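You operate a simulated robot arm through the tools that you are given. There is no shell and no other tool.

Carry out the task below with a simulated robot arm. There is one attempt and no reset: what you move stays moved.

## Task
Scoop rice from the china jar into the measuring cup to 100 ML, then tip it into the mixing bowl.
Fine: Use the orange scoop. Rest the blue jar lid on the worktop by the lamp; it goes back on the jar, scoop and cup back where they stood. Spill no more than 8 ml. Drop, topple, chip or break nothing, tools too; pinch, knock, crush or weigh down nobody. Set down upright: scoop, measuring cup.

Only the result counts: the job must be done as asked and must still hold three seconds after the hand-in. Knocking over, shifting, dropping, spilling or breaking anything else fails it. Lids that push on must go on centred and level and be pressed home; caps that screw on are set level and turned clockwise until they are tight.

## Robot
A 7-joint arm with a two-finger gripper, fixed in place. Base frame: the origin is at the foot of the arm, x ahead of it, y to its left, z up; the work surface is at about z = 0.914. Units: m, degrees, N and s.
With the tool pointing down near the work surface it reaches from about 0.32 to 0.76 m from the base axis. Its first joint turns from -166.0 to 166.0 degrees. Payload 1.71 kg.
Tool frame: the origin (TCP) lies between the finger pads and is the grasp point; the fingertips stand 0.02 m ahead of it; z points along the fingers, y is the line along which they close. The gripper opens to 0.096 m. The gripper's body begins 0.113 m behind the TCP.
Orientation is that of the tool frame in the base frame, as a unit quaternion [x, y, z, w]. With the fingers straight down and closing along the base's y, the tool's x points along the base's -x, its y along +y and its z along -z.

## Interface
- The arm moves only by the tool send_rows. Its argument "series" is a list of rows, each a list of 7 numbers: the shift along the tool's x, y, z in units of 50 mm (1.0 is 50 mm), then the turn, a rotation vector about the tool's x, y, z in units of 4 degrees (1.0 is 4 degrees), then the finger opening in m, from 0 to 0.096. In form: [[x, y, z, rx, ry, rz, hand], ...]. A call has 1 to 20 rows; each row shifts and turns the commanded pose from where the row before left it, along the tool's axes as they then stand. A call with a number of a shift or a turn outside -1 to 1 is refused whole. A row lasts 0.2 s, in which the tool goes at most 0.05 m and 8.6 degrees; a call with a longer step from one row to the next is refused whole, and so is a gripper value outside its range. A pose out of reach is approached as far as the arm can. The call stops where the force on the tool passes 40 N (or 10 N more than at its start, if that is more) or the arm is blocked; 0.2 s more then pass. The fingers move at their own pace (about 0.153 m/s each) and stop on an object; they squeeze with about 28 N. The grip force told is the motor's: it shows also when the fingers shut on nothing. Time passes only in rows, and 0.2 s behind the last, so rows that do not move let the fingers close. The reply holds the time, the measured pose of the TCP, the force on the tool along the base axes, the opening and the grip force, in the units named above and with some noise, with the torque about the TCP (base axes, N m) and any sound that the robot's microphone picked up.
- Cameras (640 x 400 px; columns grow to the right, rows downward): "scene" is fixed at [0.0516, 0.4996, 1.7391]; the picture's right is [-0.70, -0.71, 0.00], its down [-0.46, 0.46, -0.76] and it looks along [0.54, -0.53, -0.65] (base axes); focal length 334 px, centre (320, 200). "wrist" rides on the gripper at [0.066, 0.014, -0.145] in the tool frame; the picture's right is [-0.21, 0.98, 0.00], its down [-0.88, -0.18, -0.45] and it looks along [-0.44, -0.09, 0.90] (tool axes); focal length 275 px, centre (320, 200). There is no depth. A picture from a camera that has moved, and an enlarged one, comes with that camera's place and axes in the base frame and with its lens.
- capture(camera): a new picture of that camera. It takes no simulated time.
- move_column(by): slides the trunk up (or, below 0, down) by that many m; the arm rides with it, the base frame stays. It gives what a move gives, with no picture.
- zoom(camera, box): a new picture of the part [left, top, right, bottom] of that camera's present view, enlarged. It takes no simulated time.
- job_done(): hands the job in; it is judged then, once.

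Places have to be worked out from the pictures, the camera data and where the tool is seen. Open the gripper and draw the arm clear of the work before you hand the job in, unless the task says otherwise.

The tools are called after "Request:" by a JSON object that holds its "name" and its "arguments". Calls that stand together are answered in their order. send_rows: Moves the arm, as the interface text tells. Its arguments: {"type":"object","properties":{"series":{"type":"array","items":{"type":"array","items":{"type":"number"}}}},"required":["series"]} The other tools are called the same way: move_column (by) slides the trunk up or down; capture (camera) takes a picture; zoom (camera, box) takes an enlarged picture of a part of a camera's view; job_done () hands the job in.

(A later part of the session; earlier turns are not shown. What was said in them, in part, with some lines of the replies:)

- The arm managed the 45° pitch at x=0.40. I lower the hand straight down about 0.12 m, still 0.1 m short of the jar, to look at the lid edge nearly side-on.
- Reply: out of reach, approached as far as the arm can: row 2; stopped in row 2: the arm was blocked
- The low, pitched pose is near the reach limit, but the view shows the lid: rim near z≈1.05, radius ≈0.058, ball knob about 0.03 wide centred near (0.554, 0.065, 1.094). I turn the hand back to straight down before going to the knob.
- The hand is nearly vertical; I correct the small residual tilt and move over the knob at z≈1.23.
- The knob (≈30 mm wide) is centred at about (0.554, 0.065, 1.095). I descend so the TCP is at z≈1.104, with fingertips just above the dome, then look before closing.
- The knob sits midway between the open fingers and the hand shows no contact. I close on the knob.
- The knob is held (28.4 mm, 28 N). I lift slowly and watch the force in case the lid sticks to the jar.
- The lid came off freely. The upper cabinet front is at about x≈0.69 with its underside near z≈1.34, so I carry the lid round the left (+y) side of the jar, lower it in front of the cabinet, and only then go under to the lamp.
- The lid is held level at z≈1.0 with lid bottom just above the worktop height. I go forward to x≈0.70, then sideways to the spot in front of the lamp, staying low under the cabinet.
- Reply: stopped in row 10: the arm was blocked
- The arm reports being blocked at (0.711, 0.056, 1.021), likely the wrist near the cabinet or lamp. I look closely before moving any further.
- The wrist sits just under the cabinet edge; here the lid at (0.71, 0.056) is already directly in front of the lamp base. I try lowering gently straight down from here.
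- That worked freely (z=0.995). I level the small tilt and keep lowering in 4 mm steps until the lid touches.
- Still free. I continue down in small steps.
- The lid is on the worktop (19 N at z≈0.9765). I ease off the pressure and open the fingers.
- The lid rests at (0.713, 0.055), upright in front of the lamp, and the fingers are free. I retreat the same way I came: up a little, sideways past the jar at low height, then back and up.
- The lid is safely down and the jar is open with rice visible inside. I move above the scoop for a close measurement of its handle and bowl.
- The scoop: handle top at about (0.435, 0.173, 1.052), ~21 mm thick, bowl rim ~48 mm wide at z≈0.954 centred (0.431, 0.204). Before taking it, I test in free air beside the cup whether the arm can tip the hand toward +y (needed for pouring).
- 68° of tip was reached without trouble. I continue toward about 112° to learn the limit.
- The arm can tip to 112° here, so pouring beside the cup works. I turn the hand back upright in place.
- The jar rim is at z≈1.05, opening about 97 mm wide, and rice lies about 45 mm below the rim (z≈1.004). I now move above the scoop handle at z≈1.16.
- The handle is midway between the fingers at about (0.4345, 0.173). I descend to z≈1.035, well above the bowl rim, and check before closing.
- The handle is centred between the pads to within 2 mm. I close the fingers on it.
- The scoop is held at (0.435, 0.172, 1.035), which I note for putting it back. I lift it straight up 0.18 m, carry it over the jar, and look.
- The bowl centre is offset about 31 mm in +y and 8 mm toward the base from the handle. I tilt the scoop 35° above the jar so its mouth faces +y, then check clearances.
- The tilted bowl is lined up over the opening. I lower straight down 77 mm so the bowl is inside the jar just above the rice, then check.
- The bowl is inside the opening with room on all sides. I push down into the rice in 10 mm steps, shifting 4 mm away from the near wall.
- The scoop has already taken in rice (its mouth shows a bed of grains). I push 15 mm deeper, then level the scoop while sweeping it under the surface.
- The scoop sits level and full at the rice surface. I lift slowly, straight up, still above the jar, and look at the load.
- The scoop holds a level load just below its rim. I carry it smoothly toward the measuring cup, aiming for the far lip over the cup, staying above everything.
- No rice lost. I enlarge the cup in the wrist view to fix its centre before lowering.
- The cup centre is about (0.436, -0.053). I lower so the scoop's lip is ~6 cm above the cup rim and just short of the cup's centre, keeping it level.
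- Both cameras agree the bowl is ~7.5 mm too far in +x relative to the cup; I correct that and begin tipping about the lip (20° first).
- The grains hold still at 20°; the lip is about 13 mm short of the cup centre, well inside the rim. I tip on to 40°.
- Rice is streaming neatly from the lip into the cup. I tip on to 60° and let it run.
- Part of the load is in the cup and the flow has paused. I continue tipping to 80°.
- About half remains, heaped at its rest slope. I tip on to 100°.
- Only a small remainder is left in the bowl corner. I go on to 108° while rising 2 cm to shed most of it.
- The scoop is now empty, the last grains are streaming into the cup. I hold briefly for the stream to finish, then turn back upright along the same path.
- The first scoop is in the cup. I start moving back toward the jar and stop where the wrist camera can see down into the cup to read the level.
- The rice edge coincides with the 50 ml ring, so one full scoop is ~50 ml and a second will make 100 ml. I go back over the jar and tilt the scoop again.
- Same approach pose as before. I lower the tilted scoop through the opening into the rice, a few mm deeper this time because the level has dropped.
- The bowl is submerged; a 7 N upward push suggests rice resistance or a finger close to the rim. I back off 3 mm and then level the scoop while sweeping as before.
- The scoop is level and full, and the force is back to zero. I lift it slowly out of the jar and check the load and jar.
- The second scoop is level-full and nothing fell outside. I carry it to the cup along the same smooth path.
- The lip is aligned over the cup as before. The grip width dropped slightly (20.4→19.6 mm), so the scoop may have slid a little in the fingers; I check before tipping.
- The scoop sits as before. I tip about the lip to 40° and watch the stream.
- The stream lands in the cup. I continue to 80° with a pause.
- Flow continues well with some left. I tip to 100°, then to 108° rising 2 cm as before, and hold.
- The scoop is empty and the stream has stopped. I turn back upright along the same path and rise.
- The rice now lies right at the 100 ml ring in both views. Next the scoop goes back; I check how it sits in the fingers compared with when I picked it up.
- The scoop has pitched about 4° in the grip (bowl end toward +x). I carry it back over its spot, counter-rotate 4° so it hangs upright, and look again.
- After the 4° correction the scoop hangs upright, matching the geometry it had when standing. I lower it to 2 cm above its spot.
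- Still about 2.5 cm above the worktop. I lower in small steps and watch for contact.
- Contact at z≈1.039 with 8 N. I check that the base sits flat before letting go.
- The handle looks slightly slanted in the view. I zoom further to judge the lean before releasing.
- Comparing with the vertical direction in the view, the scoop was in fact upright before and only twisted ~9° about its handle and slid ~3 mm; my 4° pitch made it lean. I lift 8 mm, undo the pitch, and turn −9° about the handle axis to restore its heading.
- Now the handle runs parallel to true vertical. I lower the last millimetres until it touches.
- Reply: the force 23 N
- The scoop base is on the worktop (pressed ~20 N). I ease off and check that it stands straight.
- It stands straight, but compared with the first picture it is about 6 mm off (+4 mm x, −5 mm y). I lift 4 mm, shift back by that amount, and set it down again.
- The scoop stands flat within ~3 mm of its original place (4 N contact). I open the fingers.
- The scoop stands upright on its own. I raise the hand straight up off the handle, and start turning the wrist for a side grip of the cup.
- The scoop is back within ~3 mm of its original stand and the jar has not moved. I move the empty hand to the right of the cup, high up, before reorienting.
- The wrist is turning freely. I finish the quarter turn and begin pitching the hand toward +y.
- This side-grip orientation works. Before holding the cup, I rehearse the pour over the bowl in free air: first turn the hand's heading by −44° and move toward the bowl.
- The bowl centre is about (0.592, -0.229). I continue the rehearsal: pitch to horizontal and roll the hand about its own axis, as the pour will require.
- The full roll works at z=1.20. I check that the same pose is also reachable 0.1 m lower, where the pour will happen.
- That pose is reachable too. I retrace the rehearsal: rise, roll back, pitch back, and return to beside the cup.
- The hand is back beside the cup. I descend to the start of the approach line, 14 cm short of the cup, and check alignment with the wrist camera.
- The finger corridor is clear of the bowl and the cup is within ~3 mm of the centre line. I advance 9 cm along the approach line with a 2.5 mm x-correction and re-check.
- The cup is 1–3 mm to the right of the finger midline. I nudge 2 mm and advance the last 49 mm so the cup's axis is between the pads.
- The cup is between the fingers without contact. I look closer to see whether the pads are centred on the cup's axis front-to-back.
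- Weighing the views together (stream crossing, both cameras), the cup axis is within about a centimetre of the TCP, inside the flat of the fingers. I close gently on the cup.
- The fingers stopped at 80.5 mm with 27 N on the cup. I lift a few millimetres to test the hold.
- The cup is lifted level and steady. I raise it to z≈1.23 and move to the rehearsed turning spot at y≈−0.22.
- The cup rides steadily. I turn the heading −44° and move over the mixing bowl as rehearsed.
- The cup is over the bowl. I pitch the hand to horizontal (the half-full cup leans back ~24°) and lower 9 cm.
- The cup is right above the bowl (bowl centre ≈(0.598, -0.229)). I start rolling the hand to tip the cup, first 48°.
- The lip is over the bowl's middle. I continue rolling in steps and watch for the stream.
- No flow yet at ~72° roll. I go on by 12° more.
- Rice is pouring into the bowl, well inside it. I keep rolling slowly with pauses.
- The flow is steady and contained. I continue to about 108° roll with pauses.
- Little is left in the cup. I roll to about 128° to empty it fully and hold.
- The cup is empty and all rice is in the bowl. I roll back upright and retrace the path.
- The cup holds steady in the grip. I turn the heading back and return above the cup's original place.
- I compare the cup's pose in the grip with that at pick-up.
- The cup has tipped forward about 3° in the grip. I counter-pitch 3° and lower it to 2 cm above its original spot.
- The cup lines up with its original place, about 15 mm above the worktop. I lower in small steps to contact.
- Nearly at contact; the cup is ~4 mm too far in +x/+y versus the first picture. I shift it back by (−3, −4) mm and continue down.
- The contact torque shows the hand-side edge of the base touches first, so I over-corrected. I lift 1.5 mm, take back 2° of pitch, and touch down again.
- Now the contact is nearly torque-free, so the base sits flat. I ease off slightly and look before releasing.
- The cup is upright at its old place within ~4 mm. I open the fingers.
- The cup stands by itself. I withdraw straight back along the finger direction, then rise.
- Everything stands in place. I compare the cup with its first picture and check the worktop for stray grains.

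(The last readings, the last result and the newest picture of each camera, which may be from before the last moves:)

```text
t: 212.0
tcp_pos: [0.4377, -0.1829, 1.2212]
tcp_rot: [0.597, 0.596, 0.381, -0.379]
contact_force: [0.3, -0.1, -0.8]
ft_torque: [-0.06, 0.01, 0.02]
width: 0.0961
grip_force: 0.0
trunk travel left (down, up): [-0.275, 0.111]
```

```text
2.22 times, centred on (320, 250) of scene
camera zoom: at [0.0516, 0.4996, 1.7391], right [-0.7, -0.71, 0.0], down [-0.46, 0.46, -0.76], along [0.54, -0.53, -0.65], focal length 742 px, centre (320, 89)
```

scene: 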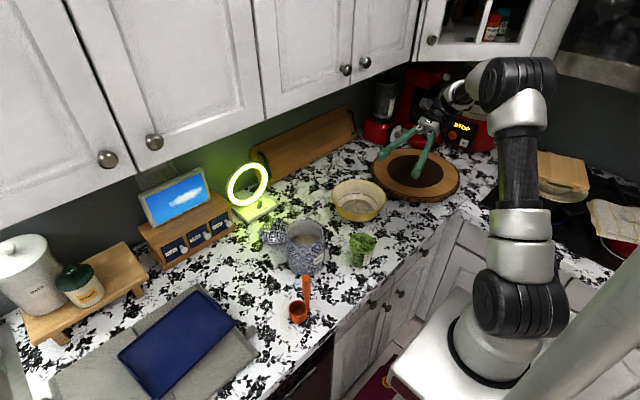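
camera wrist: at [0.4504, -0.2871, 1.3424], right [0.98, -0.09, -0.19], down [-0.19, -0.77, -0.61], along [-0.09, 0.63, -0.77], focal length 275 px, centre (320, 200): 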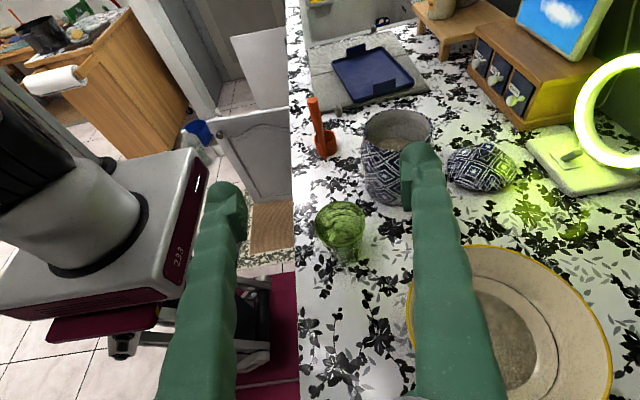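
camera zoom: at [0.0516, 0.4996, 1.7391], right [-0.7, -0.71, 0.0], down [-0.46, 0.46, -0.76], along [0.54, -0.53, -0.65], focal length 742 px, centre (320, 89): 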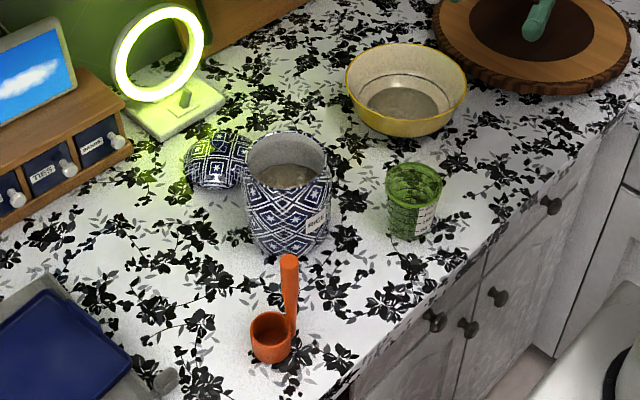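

The cup matches its first picture to ~2 mm and the worktop is clean. Now the lid: I turn the hand back to straight down with the fingers closing along y.

Request:
{"name": "send_rows", "arguments": {"series": [[0, 0, 0, 0, -0.956, 0, 0.096], [0, 0, 0, 0, -0.956, 0, 0.096], [0, 0, 0, 0, -0.956, 0, 0.096], [0, 0, 0, 0, -0.956, 0, 0.096], [0, 0, 0, 0, -0.956, 0, 0.096], [0, 0, 0, 0, -0.956, 0, 0.096], [0, 0, 0, 0, -0.956, 0, 0.096], [0, 0, 0, 0, -0.956, 0, 0.096], [0, 0, 0, 0, -0.956, 0, 0.096], [0, 0, 0, 0, -0.956, 0, 0.096], [0, 0, 0, 0, -0.956, 0, 0.096], [0, 0, 0, 0, -0.956, 0, 0.096], [0, 0, 0, 0, -0.956, 0, 0.096], [0, 0, 0, 0, -0.956, 0, 0.096], [0, 0, 0, 0, -0.956, 0, 0.096], [0, 0, 0, 0, -0.956, 0, 0.096], [0, 0, 0, 0, -0.956, 0, 0.096], [0, 0, 0, 0, 0, 0, 0.096]]}}

Request:
{"name": "send_rows", "arguments": {"series": [[0, 0, 0, 0, 0, -0.978, 0.07], [0, 0, 0, 0, 0, -0.978, 0.07], [0, 0, 0, 0, 0, -0.978, 0.07], [0, 0, 0, 0, 0, -0.978, 0.07], [0, 0, 0, 0, 0, -0.978, 0.07], [0, 0, 0, 0, 0, -0.978, 0.07], [0, 0, 0, 0, 0, -0.978, 0.07], [0, 0, 0, 0, 0, -0.978, 0.07], [0, 0, 0, 0, 0, -0.978, 0.07], [0, 0, 0, 0, 0, -0.978, 0.07], [0, 0, 0, 0, 0, -0.978, 0.07], [0, 0, 0, 0, 0, -0.978, 0.07], [0, 0, 0, 0, 0, -0.978, 0.07], [0, 0, 0, 0, 0, -0.978, 0.07], [0, 0, 0, 0, 0, -0.978, 0.07], [0, 0, 0, 0, 0, -0.978, 0.07], [0, 0, 0, 0, 0, -0.978, 0.07], [0, 0, 0, 0, 0, -0.978, 0.07], [0, 0, 0, 0, 0, -0.978, 0.07], [0, 0, 0, 0, 0, -0.978, 0.07]]}}

Request:
{"name": "send_rows", "arguments": {"series": [[0, 0, 0, 0, 0, -0.978, 0.07], [0, 0, 0, 0, 0, -0.978, 0.07], [0, 0, 0, 0, 0, -0.978, 0.07], [0, 0, 0, 0, 0, 0, 0.07]]}}

```text
t: 215.8
tcp_pos: [0.4352, -0.1833, 1.2197]
tcp_rot: [0.708, 0.706, 0.001, 0.0]
contact_force: [0.9, 0.4, -0.2]
ft_torque: [-0.02, -0.02, 0.0]
width: 0.0961
grip_force: 0.0
trunk travel left (down, up): [-0.275, 0.111]
```

```text
t: 220.0
tcp_pos: [0.4358, -0.1823, 1.2208]
tcp_rot: [0.105, 0.994, 0.0, 0.001]
contact_force: [0.6, -0.8, -0.4]
ft_torque: [0.0, 0.02, 0.03]
width: 0.0701
grip_force: 0.0
trunk travel left (down, up): [-0.275, 0.111]
```

```text
t: 221.0
tcp_pos: [0.4365, -0.1824, 1.2189]
tcp_rot: [0.003, 1.0, 0.001, 0.001]
contact_force: [0.6, -0.1, -0.4]
ft_torque: [0.02, 0.0, 0.01]
width: 0.0698
grip_force: 0.1
trunk travel left (down, up): [-0.275, 0.111]
```

The hand is straight down again. I go round over the jar's left side to the same way-in point as before, then down to z≈1.02.

Request:
{"name": "send_rows", "arguments": {"series": [[-0.311, 0.831, 0, 0, 0, 0, 0.07], [-0.311, 0.831, 0, 0, 0, 0, 0.07], [-0.311, 0.831, 0, 0, 0, 0, 0.07], [-0.311, 0.831, 0, 0, 0, 0, 0.07], [-0.311, 0.831, 0, 0, 0, 0, 0.07], [-0.311, 0.831, 0, 0, 0, 0, 0.07], [-0.311, 0.831, 0, 0, 0, 0, 0.07], [-0.311, 0.831, 0, 0, 0, 0, 0.07], [-0.311, 0.831, 0, 0, 0, 0, 0.07], [-0.311, 0.831, 0, 0, 0, 0, 0.07], [0, 0, 0.8, 0, 0, 0, 0.07], [0, 0, 0.8, 0, 0, 0, 0.07], [0, 0, 0.8, 0, 0, 0, 0.07], [0, 0, 0.8, 0, 0, 0, 0.07], [0, 0, 0.76, 0, 0, 0, 0.07], [0, 0, 0, 0, 0, 0, 0.07]]}}

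Request:
{"name": "capture", "arguments": {"camera": "scene"}}

Request:
{"name": "capture", "arguments": {"camera": "wrist"}}

```text
t: 224.4
tcp_pos: [0.596, 0.2305, 1.0221]
tcp_rot: [0.003, 1.0, 0.001, 0.001]
contact_force: [-1.0, -0.7, 0.2]
ft_torque: [0.01, -0.04, -0.02]
width: 0.0702
grip_force: 0.0
trunk travel left (down, up): [-0.275, 0.111]
```

```text
taken
```

scene: 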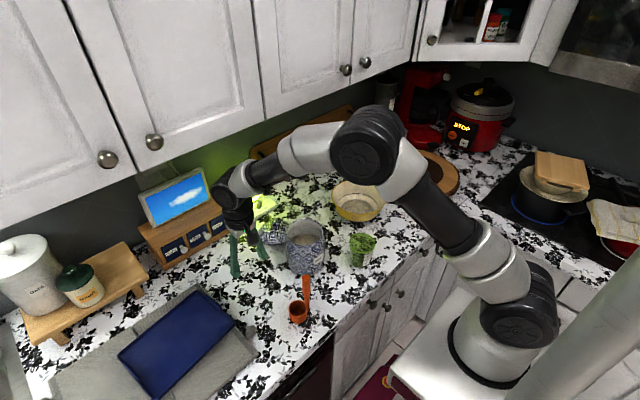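

```text
taken
camera wrist: at [0.5296, 0.2444, 1.1674], right [0.21, 0.98, 0.0], down [0.87, -0.19, 0.45], along [0.44, -0.09, -0.89], focal length 275 px, centre (320, 200)
```

wrist: 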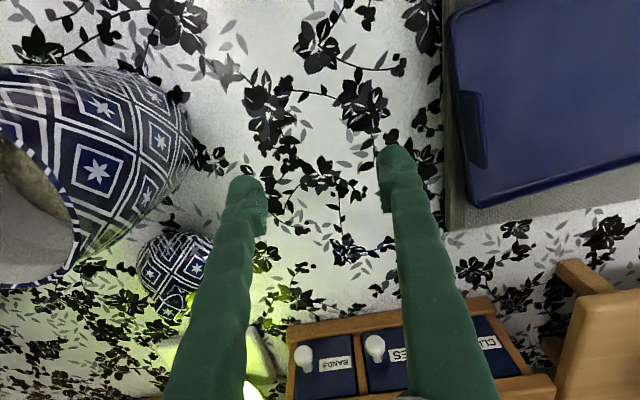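

I go forward under the cabinet edge at the same low height and sideways until over the lid knob.

Request:
{"name": "send_rows", "arguments": {"series": [[-0.69, -0.2, 0, 0, 0, 0, 0.07], [-0.69, -0.2, 0, 0, 0, 0, 0.07], [-0.69, -0.2, 0, 0, 0, 0, 0.07], [-0.065, -0.72, 0, 0, 0, 0, 0.07], [-0.065, -0.72, 0, 0, 0, 0, 0.07], [-0.065, -0.72, 0, 0, 0, 0, 0.07], [-0.065, -0.72, 0, 0, 0, 0, 0.07], [0, 0, 0, 0, 0, 0, 0.07]]}}

Request:
{"name": "capture", "arguments": {"camera": "wrist"}}

Request:
{"name": "zoom", "arguments": {"camera": "scene", "box": [220, 180, 340, 260]}}

```text
t: 226.2
tcp_pos: [0.7115, 0.056, 1.0231]
tcp_rot: [0.002, 1.0, 0.0, 0.001]
contact_force: [-0.7, -0.6, -0.5]
ft_torque: [0.0, -0.01, 0.01]
width: 0.0703
grip_force: 0.1
trunk travel left (down, up): [-0.275, 0.111]
```

```text
taken
camera wrist: at [0.6452, 0.07, 1.1684], right [0.21, 0.98, 0.0], down [0.87, -0.19, 0.45], along [0.44, -0.09, -0.9], focal length 275 px, centre (320, 200)
```

wrist: 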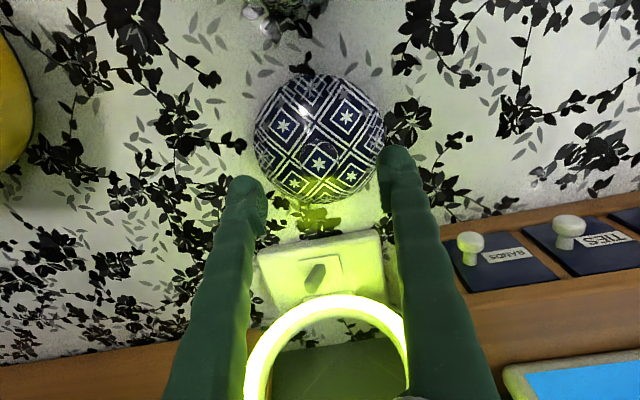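

```text
5.00 times, centred on (280, 220) of scene
camera zoom: at [0.0516, 0.4996, 1.7391], right [-0.7, -0.71, 0.0], down [-0.46, 0.46, -0.76], along [0.54, -0.53, -0.65], focal length 1669 px, centre (520, 100)
```

zoom: 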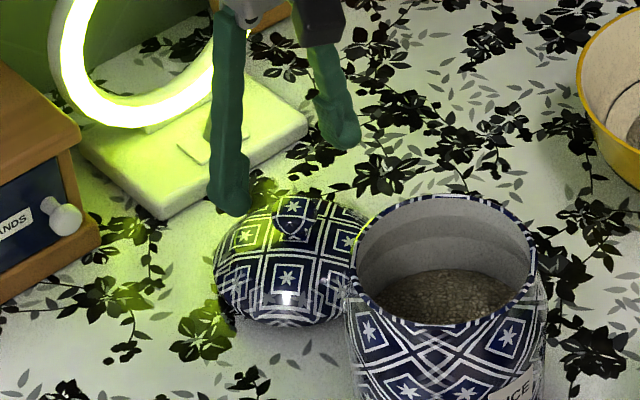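

The hand is over the knob. I descend to the same height at which I released it (z≈0.978).

Request:
{"name": "send_rows", "arguments": {"series": [[-0.03, 0, 0.35, 0, 0, 0, 0.07], [0, 0, 0.35, 0, 0, 0, 0.07], [0, 0, 0.2, 0, 0, 0, 0.07], [0, 0, 0, 0, 0, 0, 0.07]]}}

Request:
{"name": "capture", "arguments": {"camera": "wrist"}}

Request:
{"name": "zoom", "arguments": {"camera": "scene", "box": [240, 190, 320, 250]}}

```text
t: 227.2
tcp_pos: [0.7126, 0.0564, 0.9772]
tcp_rot: [0.004, 1.0, 0.0, 0.0]
contact_force: [1.2, 0.1, 0.2]
ft_torque: [-0.02, 0.01, 0.0]
width: 0.0703
grip_force: 0.1
trunk travel left (down, up): [-0.275, 0.111]
```

```text
taken
camera wrist: at [0.6467, 0.0702, 1.1227], right [0.21, 0.98, 0.0], down [0.87, -0.19, 0.45], along [0.44, -0.09, -0.9], focal length 275 px, centre (320, 200)
```

wrist: 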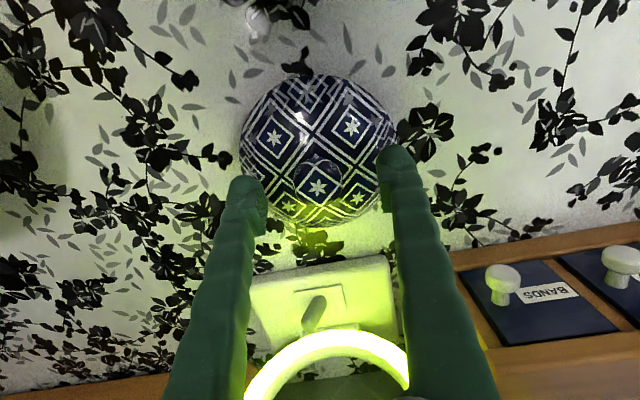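

```text
6.67 times, centred on (280, 220) of scene
camera zoom: at [0.0516, 0.4996, 1.7391], right [-0.7, -0.71, 0.0], down [-0.46, 0.46, -0.76], along [0.54, -0.53, -0.65], focal length 2226 px, centre (587, 67)
```

zoom: 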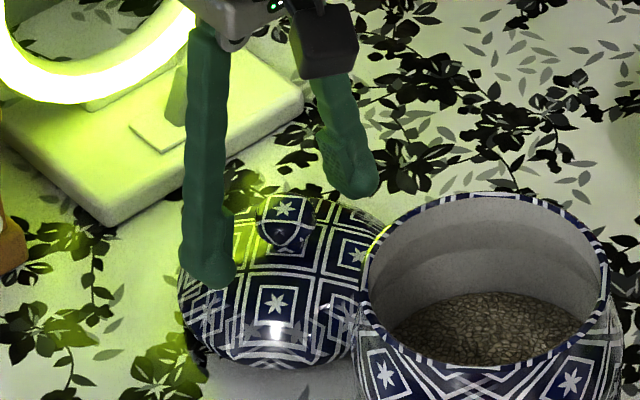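

The view matches the release view exactly. I close on the knob.

Request:
{"name": "send_rows", "arguments": {"series": [[0, 0, 0, 0, 0, 0, 0.045], [0, 0, 0, 0, 0, 0, 0.02], [0, 0, 0, 0, 0, 0, 0.02], [0, 0, 0, 0, 0, 0, 0.02]]}}

Request:
{"name": "send_rows", "arguments": {"series": [[0, 0, -0.2, 0, 0, 0, 0.02], [0, 0, -0.3, 0, 0, 0, 0.02], [0, 0, 0, 0, 0, 0, 0.02]]}}

Request:
{"name": "zoom", "arguments": {"camera": "scene", "box": [240, 180, 320, 250]}}

Request:
{"name": "capture", "arguments": {"camera": "wrist"}}

```text
t: 228.2
tcp_pos: [0.7116, 0.0572, 0.9773]
tcp_rot: [0.002, 1.0, -0.001, 0.001]
contact_force: [-0.4, 0.2, 0.3]
ft_torque: [-0.01, -0.04, 0.02]
width: 0.0283
grip_force: 28.1
trunk travel left (down, up): [-0.275, 0.111]
```

```text
t: 229.0
tcp_pos: [0.7125, 0.0563, 1.0017]
tcp_rot: [0.002, 1.0, 0.001, 0.0]
contact_force: [0.0, -0.2, -0.6]
ft_torque: [0.01, 0.02, -0.01]
width: 0.0282
grip_force: 27.7
trunk travel left (down, up): [-0.275, 0.111]
```

```text
5.71 times, centred on (280, 215) of scene
camera zoom: at [0.0516, 0.4996, 1.7391], right [-0.7, -0.71, 0.0], down [-0.46, 0.46, -0.76], along [0.54, -0.53, -0.65], focal length 1908 px, centre (549, 114)
```

zoom: 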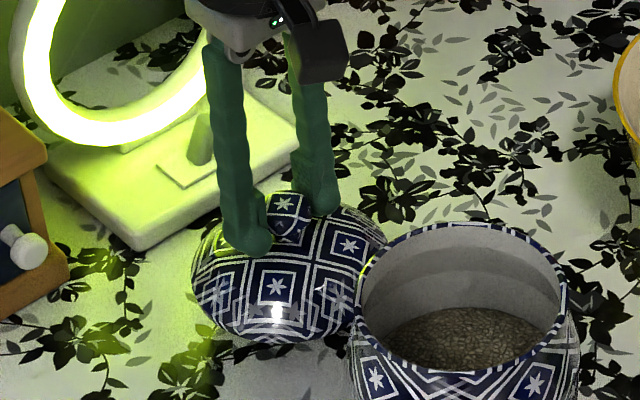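

```text
taken
camera wrist: at [0.6474, 0.0702, 1.148], right [0.21, 0.98, 0.0], down [0.88, -0.19, 0.45], along [0.44, -0.09, -0.9], focal length 275 px, centre (320, 200)
```

wrist: 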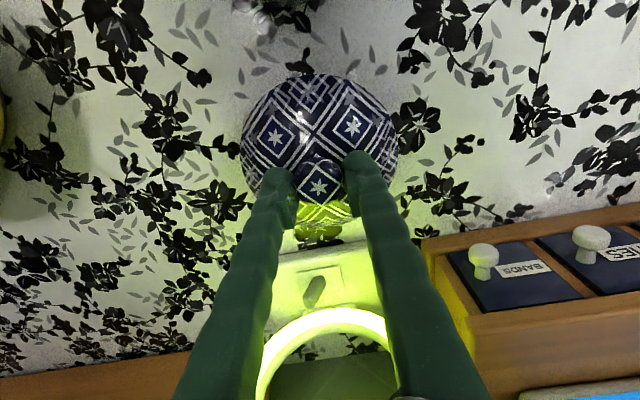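

The lid is held level again. I carry it back the same way: sideways, back out from under the cabinet, then up.

Request:
{"name": "send_rows", "arguments": {"series": [[0.05, 0.4, 0, 0, 0, 0, 0.02], [0.05, 0.6, 0, 0, 0, 0, 0.02], [0.05, 0.6, 0, 0, 0, 0, 0.02], [0.05, 0.6, 0, 0, 0, 0, 0.02], [0.05, 0.6, 0, 0, 0, 0, 0.02], [0.4, 0.2, 0, 0, 0, 0, 0.02], [0.5, 0.2, 0, 0, 0, 0, 0.02], [0.5, 0.2, 0, 0, 0, 0, 0.02], [0.5, 0.2, 0, 0, 0, 0, 0.02], [0.1, 0, -0.3, 0, 0, 0, 0.02], [0, 0, -0.6, 0, 0, 0, 0.02], [0, 0, -0.6, 0, 0, 0, 0.02], [0, 0, -0.6, 0, 0, 0, 0.02], [0, 0, -0.6, 0, 0, 0, 0.02], [0, 0, -0.6, 0, 0, 0, 0.02], [0, 0, -0.2, 0, 0, 0, 0.02], [0, 0, 0, 0, 0, 0, 0.02]]}}

Request:
{"name": "capture", "arguments": {"camera": "scene"}}

Request:
{"name": "capture", "arguments": {"camera": "wrist"}}

```text
t: 232.6
tcp_pos: [0.6008, 0.2372, 1.1776]
tcp_rot: [0.003, 1.0, -0.001, 0.001]
contact_force: [0.4, -0.3, -0.4]
ft_torque: [-0.01, -0.01, -0.02]
width: 0.0282
grip_force: 28.1
trunk travel left (down, up): [-0.275, 0.111]
```

```text
taken
```

scene: 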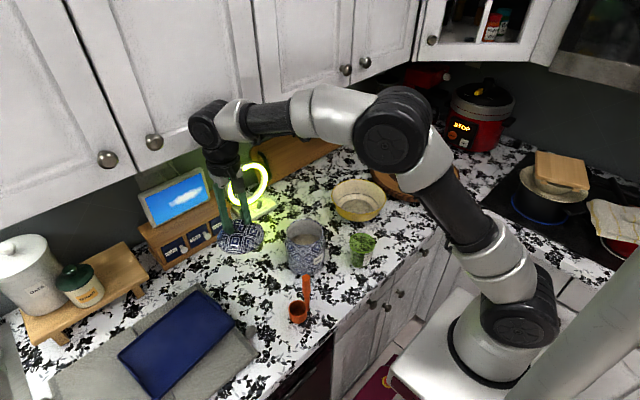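

```text
taken
camera wrist: at [0.5347, 0.2507, 1.3231], right [0.21, 0.98, 0.0], down [0.87, -0.19, 0.45], along [0.44, -0.09, -0.9], focal length 275 px, centre (320, 200)
```

wrist: 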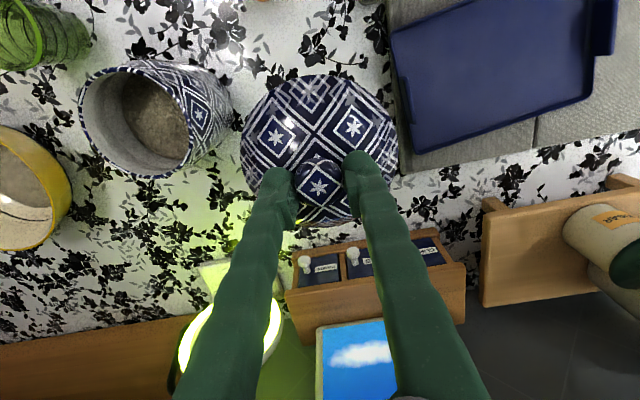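

I carry the lid over to the jar, still well above the rim.

Request:
{"name": "send_rows", "arguments": {"series": [[0.1, -0.372, 0, 0, 0, 0, 0.02], [0.153, -0.572, 0, 0, 0, 0, 0.02], [0.166, -0.622, 0, 0, 0, 0, 0.02], [0.166, -0.622, 0, 0, 0, 0, 0.02], [0.166, -0.622, 0, 0, 0, 0, 0.02], [0.115, -0.43, 0, 0, 0, 0, 0.02], [0.05, -0.19, 0, 0, 0, 0, 0.02], [0, 0, 0, 0, 0, 0, 0.02]]}}

Request:
{"name": "send_rows", "arguments": {"series": [[0, 0, 0, 0, 0, 0, 0.02]]}}

Request:
{"name": "zoom", "arguments": {"camera": "scene", "box": [260, 180, 350, 280]}}

Request:
{"name": "capture", "arguments": {"camera": "wrist"}}

```text
t: 234.4
tcp_pos: [0.552, 0.0656, 1.1776]
tcp_rot: [0.003, 1.0, 0.0, 0.001]
contact_force: [-0.2, 0.0, -1.9]
ft_torque: [-0.02, -0.01, 0.04]
width: 0.0281
grip_force: 27.7
trunk travel left (down, up): [-0.275, 0.111]
```

```text
t: 234.8
tcp_pos: [0.5532, 0.0665, 1.1782]
tcp_rot: [0.003, 1.0, 0.001, 0.001]
contact_force: [-0.4, 0.1, -1.6]
ft_torque: [0.02, 0.01, 0.02]
width: 0.0284
grip_force: 27.9
trunk travel left (down, up): [-0.275, 0.111]
```

```text
4.00 times, centred on (305, 230) of scene
camera zoom: at [0.0516, 0.4996, 1.7391], right [-0.7, -0.71, 0.0], down [-0.46, 0.46, -0.76], along [0.54, -0.53, -0.65], focal length 1336 px, centre (380, 80)
```

zoom: 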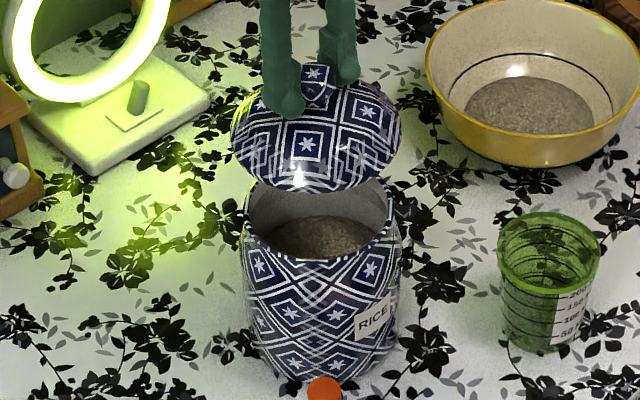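

```text
taken
camera wrist: at [0.4874, 0.0793, 1.323], right [0.21, 0.98, 0.0], down [0.87, -0.19, 0.45], along [0.44, -0.09, -0.89], focal length 275 px, centre (320, 200)
```

wrist: 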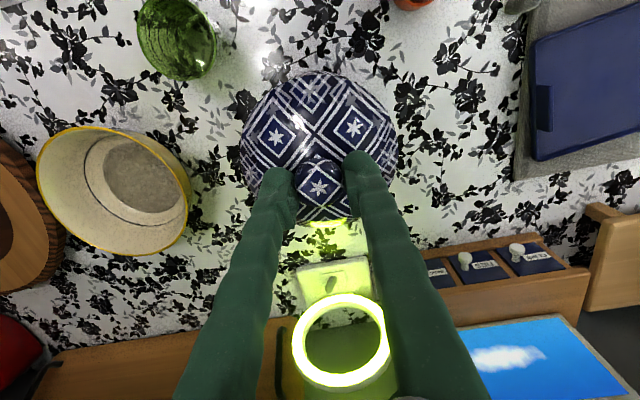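

The jar is where it was. I make a 2 mm correction to the original lid-lifting position and lower to 8 mm above the seat.

Request:
{"name": "send_rows", "arguments": {"series": [[-0.038, 0, 0.3, 0, 0, 0, 0.02], [0, 0, 0.4, 0, 0, 0, 0.02], [0, 0, 0.4, 0, 0, 0, 0.02], [0, 0, 0.22, 0, 0, 0, 0.02], [0, 0, 0, 0, 0, 0, 0.02]]}}

Request:
{"name": "send_rows", "arguments": {"series": [[0, 0, 0, 0, 0, 0, 0.02]]}}

Request:
{"name": "zoom", "arguments": {"camera": "scene", "box": [270, 190, 340, 260]}}

Request:
{"name": "zoom", "arguments": {"camera": "wrist", "box": [220, 50, 420, 240]}}

```text
t: 236.0
tcp_pos: [0.5557, 0.0658, 1.111]
tcp_rot: [0.002, 1.0, 0.0, 0.001]
contact_force: [0.6, 0.1, -0.3]
ft_torque: [0.02, -0.02, 0.0]
width: 0.028
grip_force: 27.4
trunk travel left (down, up): [-0.275, 0.111]
```

```text
t: 236.4
tcp_pos: [0.5548, 0.0659, 1.1107]
tcp_rot: [0.003, 1.0, 0.0, 0.002]
contact_force: [-0.1, 0.3, -1.6]
ft_torque: [-0.02, -0.02, 0.01]
width: 0.0283
grip_force: 28.3
trunk travel left (down, up): [-0.275, 0.111]
```

```text
5.71 times, centred on (305, 225) of scene
camera zoom: at [0.0516, 0.4996, 1.7391], right [-0.7, -0.71, 0.0], down [-0.46, 0.46, -0.76], along [0.54, -0.53, -0.65], focal length 1908 px, centre (406, 57)
```

zoom: 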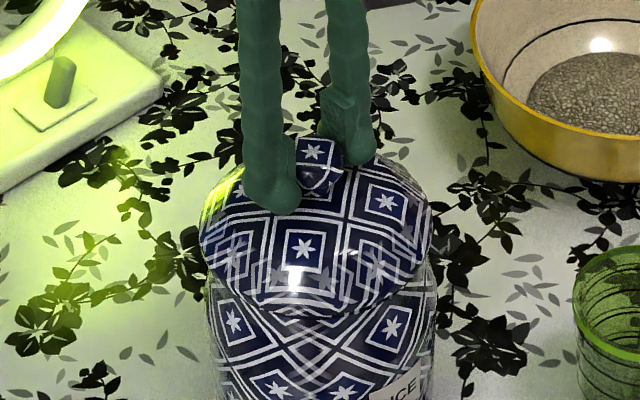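

```text
2.11 times, centred on (320, 145) of wrist
camera zoom: at [0.4893, 0.0792, 1.2566], right [0.21, 0.98, 0.0], down [0.87, -0.19, 0.45], along [0.44, -0.09, -0.89], focal length 580 px, centre (320, 316)
```

zoom: 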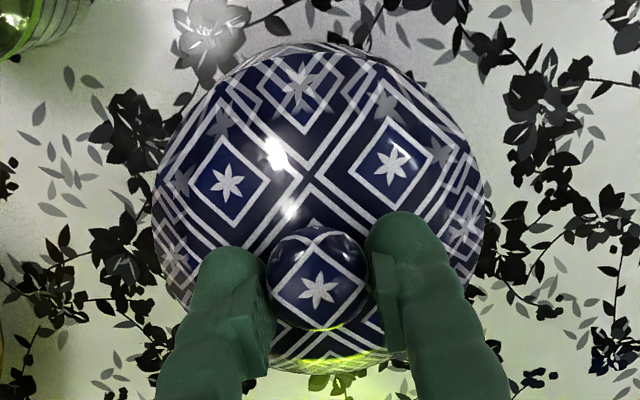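

The lid is centred over the jar. I lower it in 2–3 mm steps, watching for early contact.

Request:
{"name": "send_rows", "arguments": {"series": [[0, 0, 0.05, 0, 0, 0, 0.02], [0, 0, 0.05, 0, 0, 0, 0.02], [0, 0, 0, 0, 0, 0, 0.02]]}}

Request:
{"name": "send_rows", "arguments": {"series": [[0, 0, 0.04, 0, 0, 0, 0.02], [0, 0, 0, 0, 0, 0, 0.02]]}}

```text
t: 237.2
tcp_pos: [0.5558, 0.0656, 1.1057]
tcp_rot: [0.003, 1.0, 0.0, 0.001]
contact_force: [0.2, 0.3, -1.1]
ft_torque: [0.03, 0.01, 0.0]
width: 0.0285
grip_force: 27.1
trunk travel left (down, up): [-0.275, 0.111]
```

```text
t: 237.8
tcp_pos: [0.5559, 0.0636, 1.1038]
tcp_rot: [0.003, 1.0, -0.001, 0.001]
contact_force: [-0.6, 0.9, -0.8]
ft_torque: [-0.02, 0.02, -0.01]
width: 0.0282
grip_force: 28.1
trunk travel left (down, up): [-0.275, 0.111]
```

Request:
{"name": "send_rows", "arguments": {"series": [[0, 0, 0.04, 0, 0, 0, 0.02], [0, 0, 0, 0, 0, 0, 0.02]]}}

Request:
{"name": "send_rows", "arguments": {"series": [[0, 0, 0.03, 0, 0, 0, 0.02], [0, 0, 0, 0, 0, 0, 0.02]]}}

```text
t: 238.4
tcp_pos: [0.5554, 0.0659, 1.1039]
tcp_rot: [0.002, 1.0, 0.0, 0.003]
contact_force: [0.7, 0.5, 14.4]
ft_torque: [0.02, 0.61, 0.06]
width: 0.0282
grip_force: 28.7
trunk travel left (down, up): [-0.275, 0.111]
```

```text
t: 239.0
tcp_pos: [0.5556, 0.0648, 1.0998]
tcp_rot: [0.003, 1.0, 0.001, 0.003]
contact_force: [2.0, 1.0, 21.8]
ft_torque: [0.03, 0.0, 0.08]
width: 0.0281
grip_force: 27.8
trunk travel left (down, up): [-0.275, 0.111]
```

The lid has seated (22 N, no torque, z≈1.10). I check that it sits level and centred.

Request:
{"name": "zoom", "arguments": {"camera": "scene", "box": [270, 190, 340, 260]}}

Request:
{"name": "zoom", "arguments": {"camera": "wrist", "box": [220, 50, 420, 240]}}

```text
5.71 times, centred on (305, 225) of scene
camera zoom: at [0.0516, 0.4996, 1.7391], right [-0.7, -0.71, 0.0], down [-0.46, 0.46, -0.76], along [0.54, -0.53, -0.65], focal length 1908 px, centre (406, 57)
```

zoom: 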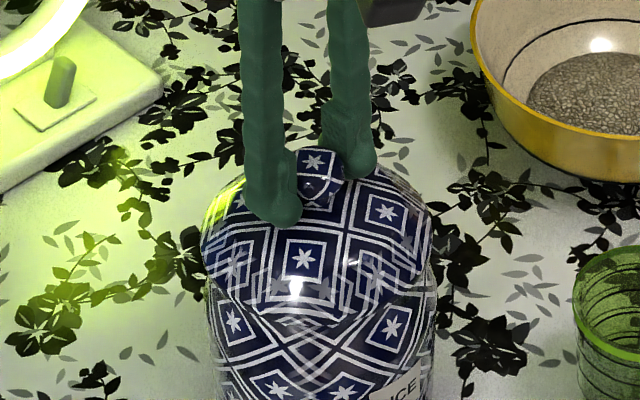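

```text
2.11 times, centred on (320, 145) of wrist
camera zoom: at [0.4891, 0.0788, 1.2471], right [0.21, 0.98, 0.0], down [0.87, -0.19, 0.45], along [0.44, -0.09, -0.89], focal length 580 px, centre (320, 316)
```

zoom: 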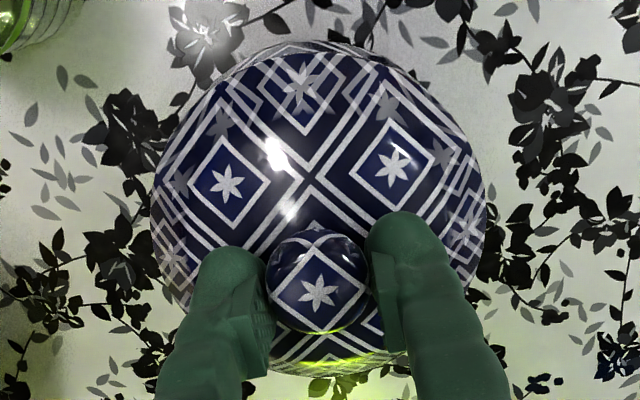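

It looks centred and level. I release the knob and rise a little to compare with the very first picture.

Request:
{"name": "send_rows", "arguments": {"series": [[0, 0, -0.05, 0, 0, 0, 0.02], [0, 0, 0, 0, 0, 0, 0.035], [0, 0, 0, 0, 0, 0, 0.06], [0, 0, 0, 0, 0, 0, 0.07], [0, 0, -0.3, 0, 0, 0, 0.07], [0, 0, -0.8, 0, 0, 0, 0.07], [0, 0, -0.8, 0, 0, 0, 0.07], [0, 0, -0.8, 0, 0, 0, 0.07], [0, 0, 0, 0, 0, 0, 0.07]]}}

Request:
{"name": "zoom", "arguments": {"camera": "scene", "box": [280, 200, 330, 240]}}

Request:
{"name": "zoom", "arguments": {"camera": "scene", "box": [275, 205, 335, 280]}}

Request:
{"name": "zoom", "arguments": {"camera": "wrist", "box": [260, 60, 380, 180]}}

```text
t: 241.0
tcp_pos: [0.5568, 0.0645, 1.2386]
tcp_rot: [0.002, 1.0, 0.0, 0.001]
contact_force: [0.4, -0.1, -0.7]
ft_torque: [0.02, 0.02, -0.01]
width: 0.07
grip_force: 0.1
trunk travel left (down, up): [-0.275, 0.111]
```

```text
10.00 times, centred on (305, 220) of scene
camera zoom: at [0.0516, 0.4996, 1.7391], right [-0.7, -0.71, 0.0], down [-0.46, 0.46, -0.76], along [0.54, -0.53, -0.65], focal length 3339 px, centre (470, 0)
```

zoom: 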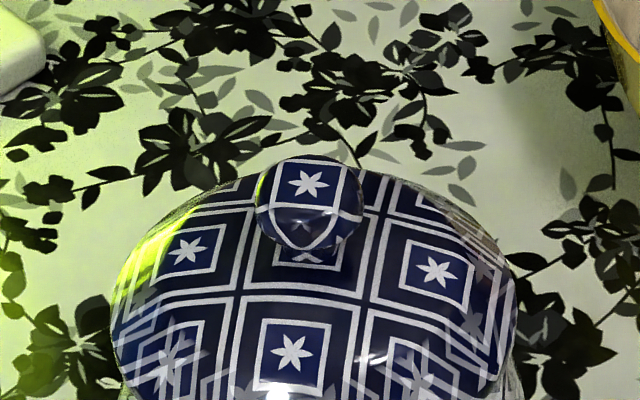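

```text
5.33 times, centred on (305, 242) of scene
camera zoom: at [0.0516, 0.4996, 1.7391], right [-0.7, -0.71, 0.0], down [-0.46, 0.46, -0.76], along [0.54, -0.53, -0.65], focal length 1781 px, centre (400, -27)
```

zoom: 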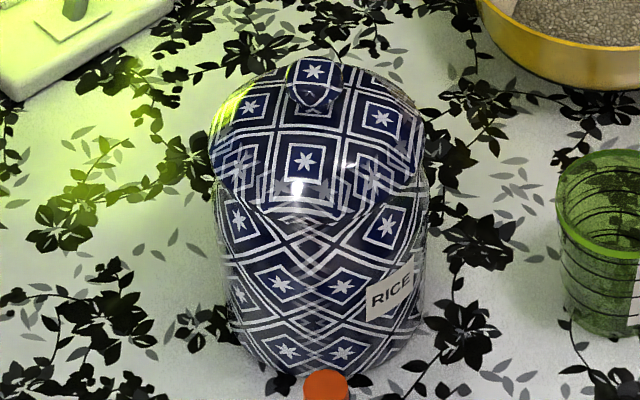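

```text
3.33 times, centred on (320, 120) of wrist
camera zoom: at [0.4898, 0.0793, 1.3838], right [0.21, 0.98, 0.0], down [0.87, -0.19, 0.45], along [0.44, -0.09, -0.89], focal length 918 px, centre (320, 467)
```

zoom: 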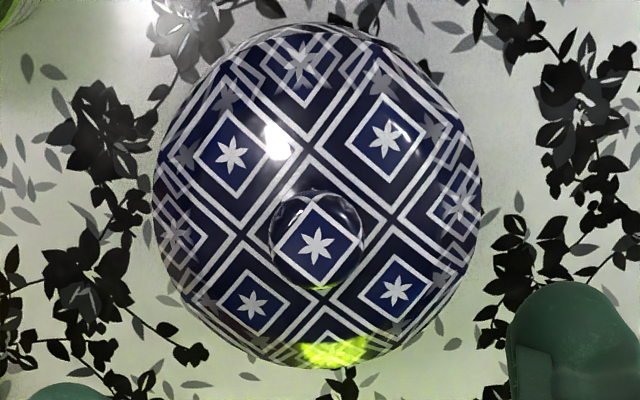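

Knob and lid edges match the first picture to within ~1 mm, at the same height. To make sure it is home, I close the fingers and press gently on top of the knob.

Request:
{"name": "send_rows", "arguments": {"series": [[0, 0, 0, 0, 0, 0, 0.03], [0, 0, 0, 0, 0, 0, 0.0], [0, 0, 0.5, 0, 0, 0, 0.0], [0, 0, 0.7, 0, 0, 0, 0.0], [0, 0, 0.6, 0, 0, 0, 0.0], [0, 0, 0.2, 0, 0, 0, 0.0], [0, 0, 0, 0, 0, 0, 0.0]]}}

Request:
{"name": "zoom", "arguments": {"camera": "scene", "box": [270, 180, 340, 250]}}

Request:
{"name": "zoom", "arguments": {"camera": "wrist", "box": [220, 50, 420, 240]}}

```text
t: 242.6
tcp_pos: [0.5547, 0.0664, 1.1381]
tcp_rot: [0.002, 1.0, 0.0, 0.001]
contact_force: [0.6, -1.6, -0.6]
ft_torque: [0.02, -0.01, 0.0]
width: 0.0001
grip_force: 28.1
trunk travel left (down, up): [-0.275, 0.111]
```

```text
5.71 times, centred on (305, 215) of scene
camera zoom: at [0.0516, 0.4996, 1.7391], right [-0.7, -0.71, 0.0], down [-0.46, 0.46, -0.76], along [0.54, -0.53, -0.65], focal length 1908 px, centre (406, 114)
```

zoom: 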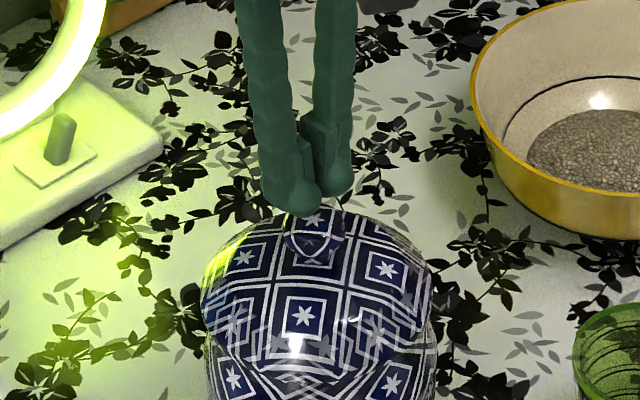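

```text
2.11 times, centred on (320, 145) of wrist
camera zoom: at [0.4892, 0.0796, 1.2833], right [0.21, 0.98, 0.0], down [0.87, -0.19, 0.45], along [0.44, -0.09, -0.9], focal length 580 px, centre (320, 316)
```

zoom: 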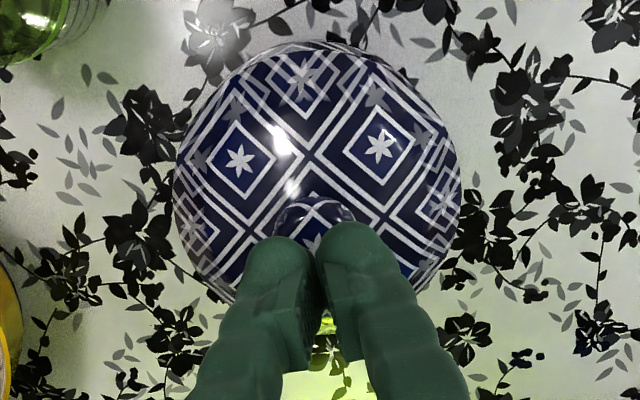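

The closed fingertips are just above the knob top. I press down in small steps.

Request:
{"name": "send_rows", "arguments": {"series": [[0, 0, 0.06, 0, 0, 0, 0.0], [0, 0, 0.06, 0, 0, 0, 0.0], [0, 0, 0, 0, 0, 0, 0.0]]}}

Request:
{"name": "send_rows", "arguments": {"series": [[0, 0, 0.05, 0, 0, 0, 0.0], [0, 0, 0, 0, 0, 0, 0.0]]}}

```text
t: 243.4
tcp_pos: [0.5557, 0.0652, 1.1322]
tcp_rot: [0.004, 1.0, 0.0, 0.001]
contact_force: [0.4, -0.3, -0.3]
ft_torque: [-0.02, 0.01, 0.0]
width: 0.0003
grip_force: 28.1
trunk travel left (down, up): [-0.275, 0.111]
```

```text
t: 244.0
tcp_pos: [0.5558, 0.0658, 1.13]
tcp_rot: [0.003, 1.0, 0.0, 0.0]
contact_force: [-0.2, -1.0, -0.5]
ft_torque: [-0.02, -0.02, 0.0]
width: 0.0002
grip_force: 28.6
trunk travel left (down, up): [-0.275, 0.111]
```

Request:
{"name": "send_rows", "arguments": {"series": [[0, 0, 0.04, 0, 0, 0, 0.0], [0, 0, 0, 0, 0, 0, 0.0]]}}

Request:
{"name": "send_rows", "arguments": {"series": [[0, 0, 0.04, 0, 0, 0, 0.0], [0, 0, 0, 0, 0, 0, 0.0]]}}

```text
t: 244.6
tcp_pos: [0.5549, 0.0671, 1.1278]
tcp_rot: [0.003, 1.0, -0.001, 0.001]
contact_force: [0.9, -0.7, 0.1]
ft_torque: [-0.02, -0.01, -0.01]
width: 0.0001
grip_force: 28.2
trunk travel left (down, up): [-0.275, 0.111]
```

```text
t: 245.2
tcp_pos: [0.555, 0.0659, 1.126]
tcp_rot: [0.003, 1.0, 0.0, 0.001]
contact_force: [0.2, 0.2, -1.1]
ft_torque: [-0.02, 0.01, 0.0]
width: 0.0
grip_force: 27.7
trunk travel left (down, up): [-0.275, 0.111]
```

Request:
{"name": "send_rows", "arguments": {"series": [[0, 0, 0.05, 0, 0, 0, 0.0], [0, 0, 0, 0, 0, 0, 0.0]]}}

Request:
{"name": "send_rows", "arguments": {"series": [[0, 0, 0.04, 0, 0, 0, 0.0], [0, 0, 0, 0, 0, 0, 0.0]]}}

Request:
{"name": "zoom", "arguments": {"camera": "scene", "box": [280, 190, 330, 240]}}

```text
t: 245.8
tcp_pos: [0.5559, 0.0644, 1.1234]
tcp_rot: [0.002, 1.0, 0.0, 0.001]
contact_force: [0.6, 0.4, -0.1]
ft_torque: [0.03, 0.0, -0.03]
width: 0.0001
grip_force: 27.9
trunk travel left (down, up): [-0.275, 0.111]
```

```text
t: 246.4
tcp_pos: [0.5553, 0.0656, 1.1232]
tcp_rot: [0.002, 1.0, -0.001, 0.002]
contact_force: [0.9, -0.4, 10.6]
ft_torque: [-0.01, 0.0, 0.03]
width: 0.0058
grip_force: 28.2
trunk travel left (down, up): [-0.275, 0.111]
```

```text
8.00 times, centred on (305, 215) of scene
camera zoom: at [0.0516, 0.4996, 1.7391], right [-0.7, -0.71, 0.0], down [-0.46, 0.46, -0.76], along [0.54, -0.53, -0.65], focal length 2671 px, centre (440, 80)
```

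zoom: 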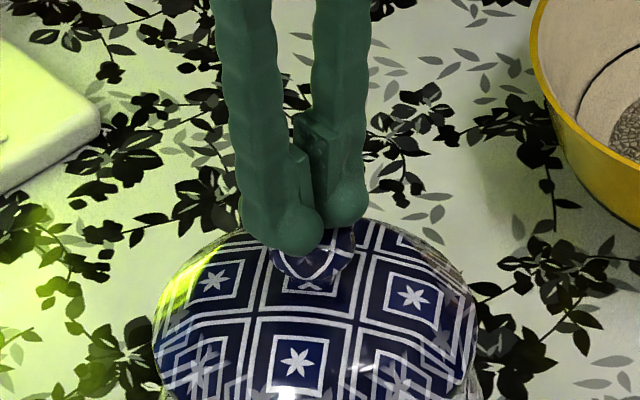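

Contact with the knob top at 10 N. One more small step to press firmly.

Request:
{"name": "send_rows", "arguments": {"series": [[0, 0, 0.03, 0, 0, 0, 0.0], [0, 0, 0, 0, 0, 0, 0.0]]}}

Request:
{"name": "send_rows", "arguments": {"series": [[0, 0, 0.03, 0, 0, 0, 0.0], [0, 0, 0, 0, 0, 0, 0.0]]}}

```text
t: 247.0
tcp_pos: [0.5548, 0.0651, 1.1221]
tcp_rot: [0.002, 1.0, 0.002, 0.004]
contact_force: [4.4, 2.1, 27.7]
ft_torque: [0.01, -0.03, -0.02]
width: 0.0062
grip_force: 28.0
trunk travel left (down, up): [-0.275, 0.111]
```

```text
t: 247.5
tcp_pos: [0.5372, 0.0653, 1.131]
tcp_rot: [0.002, 1.0, 0.0, 0.013]
contact_force: [-0.5, 0.4, 0.3]
ft_torque: [0.0, -0.07, 0.02]
width: 0.0001
grip_force: 28.1
trunk travel left (down, up): [-0.275, 0.111]
stopped in row 2: the force on the tool passed its limit at 42 N (the readings are from after the stop); the commanded pose is now the measured one
```

The force briefly reached 42 N and the fingertips slid off the knob toward −x. I raise the hand straight up and check the lid and jar.

Request:
{"name": "send_rows", "arguments": {"series": [[0, 0, -0.5, 0, 0, 0, 0.0], [0, 0, -0.8, 0, 0, 0, 0.0], [0, 0, -0.8, 0, 0, 0, 0.0], [0, 0, 0, 0, 0, 0, 0.0]]}}

Request:
{"name": "zoom", "arguments": {"camera": "scene", "box": [280, 200, 330, 240]}}

Request:
{"name": "zoom", "arguments": {"camera": "scene", "box": [275, 205, 335, 280]}}

Request:
{"name": "capture", "arguments": {"camera": "wrist"}}

```text
t: 248.5
tcp_pos: [0.5385, 0.0653, 1.236]
tcp_rot: [0.002, 1.0, 0.0, 0.012]
contact_force: [0.2, 0.1, -1.0]
ft_torque: [-0.02, 0.01, -0.02]
width: 0.0001
grip_force: 28.0
trunk travel left (down, up): [-0.275, 0.111]
```

```text
10.00 times, centred on (305, 220) of scene
camera zoom: at [0.0516, 0.4996, 1.7391], right [-0.7, -0.71, 0.0], down [-0.46, 0.46, -0.76], along [0.54, -0.53, -0.65], focal length 3339 px, centre (470, 0)
```

zoom: 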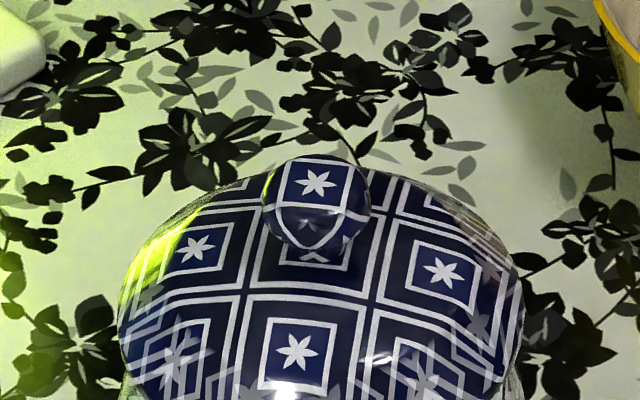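

```text
5.33 times, centred on (305, 242) of scene
camera zoom: at [0.0516, 0.4996, 1.7391], right [-0.7, -0.71, 0.0], down [-0.46, 0.46, -0.76], along [0.54, -0.53, -0.65], focal length 1781 px, centre (400, -27)
```

zoom: 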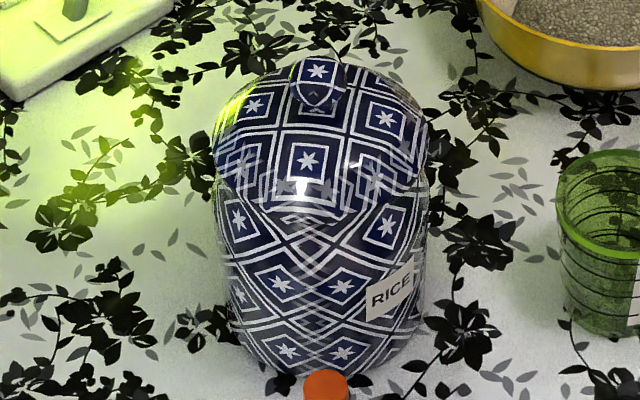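

```text
taken
camera wrist: at [0.4689, 0.0787, 1.3785], right [0.21, 0.98, 0.01], down [0.86, -0.19, 0.46], along [0.46, -0.09, -0.89], focal length 275 px, centre (320, 200)
```

wrist: 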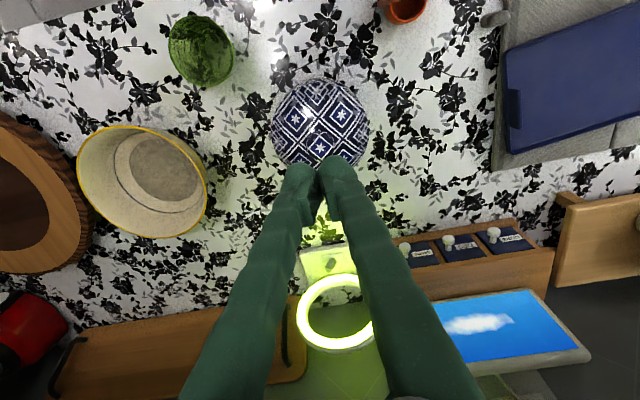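

The jar has not moved; the lid only shifted about 1–2 mm within its play, still level, centred and at its original height. I raise the hand, open it, and withdraw to the starting area for a final inspection.

Request:
{"name": "send_rows", "arguments": {"series": [[0, 0, -0.9, 0, 0, 0, 0.0], [0, 0, -0.9, 0, 0, 0, 0.03], [0, 0, -0.9, 0, 0, 0, 0.06], [0.45, -0.57, 0, 0, 0, 0, 0.096], [0.45, -0.57, 0, 0, 0, 0, 0.096], [0.45, -0.57, 0, 0, 0, 0, 0.096], [0.45, -0.57, 0, 0, 0, 0, 0.096], [0, 0, 0, 0, 0, 0, 0.096]]}}

Request:
{"name": "capture", "arguments": {"camera": "scene"}}

Request:
{"name": "capture", "arguments": {"camera": "wrist"}}

Request:
{"name": "zoom", "arguments": {"camera": "scene", "box": [220, 160, 420, 340]}}

Request:
{"name": "zoom", "arguments": {"camera": "wrist", "box": [280, 30, 520, 200]}}

```text
t: 250.3
tcp_pos: [0.4445, -0.0488, 1.3663]
tcp_rot: [0.003, 1.0, 0.0, 0.011]
contact_force: [0.2, 0.0, 0.8]
ft_torque: [0.0, 0.01, -0.01]
width: 0.096
grip_force: 0.0
trunk travel left (down, up): [-0.275, 0.111]
```

```text
taken
```

scene: 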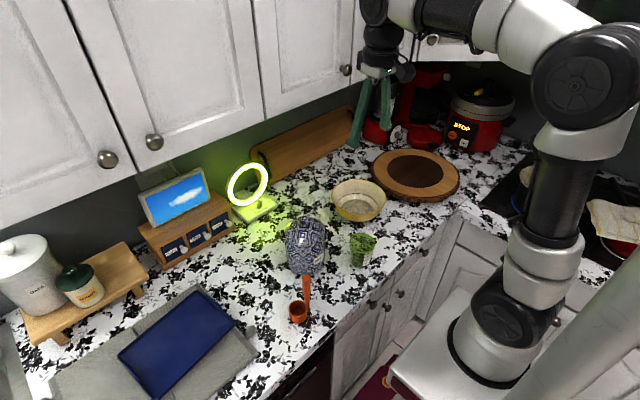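

```text
taken
camera wrist: at [0.3756, -0.0348, 1.5106], right [0.21, 0.98, 0.01], down [0.86, -0.19, 0.46], along [0.46, -0.09, -0.89], focal length 275 px, centre (320, 200)
```

wrist: 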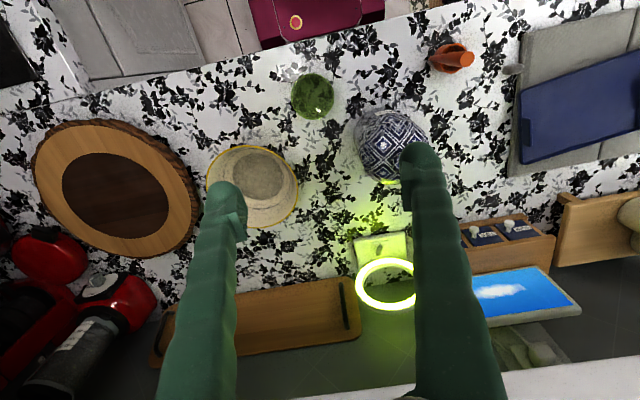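

```text
2.22 times, centred on (320, 250) of scene
camera zoom: at [0.0516, 0.4996, 1.7391], right [-0.7, -0.71, 0.0], down [-0.46, 0.46, -0.76], along [0.54, -0.53, -0.65], focal length 742 px, centre (320, 89)
```

zoom: 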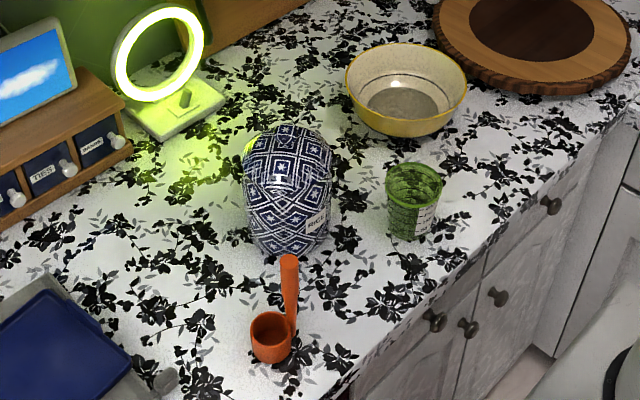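

```text
2.35 times, centred on (400, 115) of wrist
camera zoom: at [0.3756, -0.0348, 1.5106], right [0.21, 0.98, 0.01], down [0.86, -0.19, 0.46], along [0.46, -0.09, -0.89], focal length 648 px, centre (132, 400)
```

zoom: 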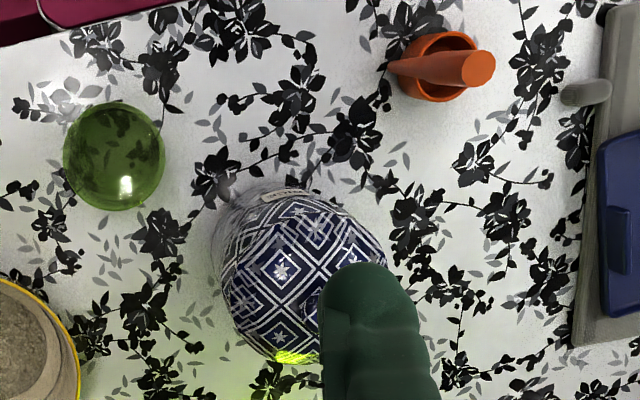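

Final views: the lid is on the jar level and centred, the scoop and cup stand upright where they were, the rice is in the bowl, the worktop is clean, and the open hand is clear. I hand the job in.

Request:
{"name": "job_done", "arguments": {}}

```text
The job is handed in.
```

The job is handed in: I measured 100 ml of rice into the cup and tipped it into the mixing bowl. I haven't seen the verdict.

- **Rice:** two full scoops brought the rice level with the cup's 100 ml ring in both camera views. I emptied the cup completely over the bowl and saw no stray grains on the worktop.
- **Lid:** I rested it in front of the lamp, then put it back on the jar. It sits level and at its original height, centred to within about 1 mm. It turned about 3° from its first orientation.
- **Scoop and cup:** both stand upright, within 2–4 mm of their starting places.
- **One slip:** while I pressed the lid home, the force briefly reached 42 N and the fingertips slid off the knob. The lid shifted 1–2 mm within its play. The jar did not move, and I saw no damage.

The gripper is open and the arm is back near its starting position.
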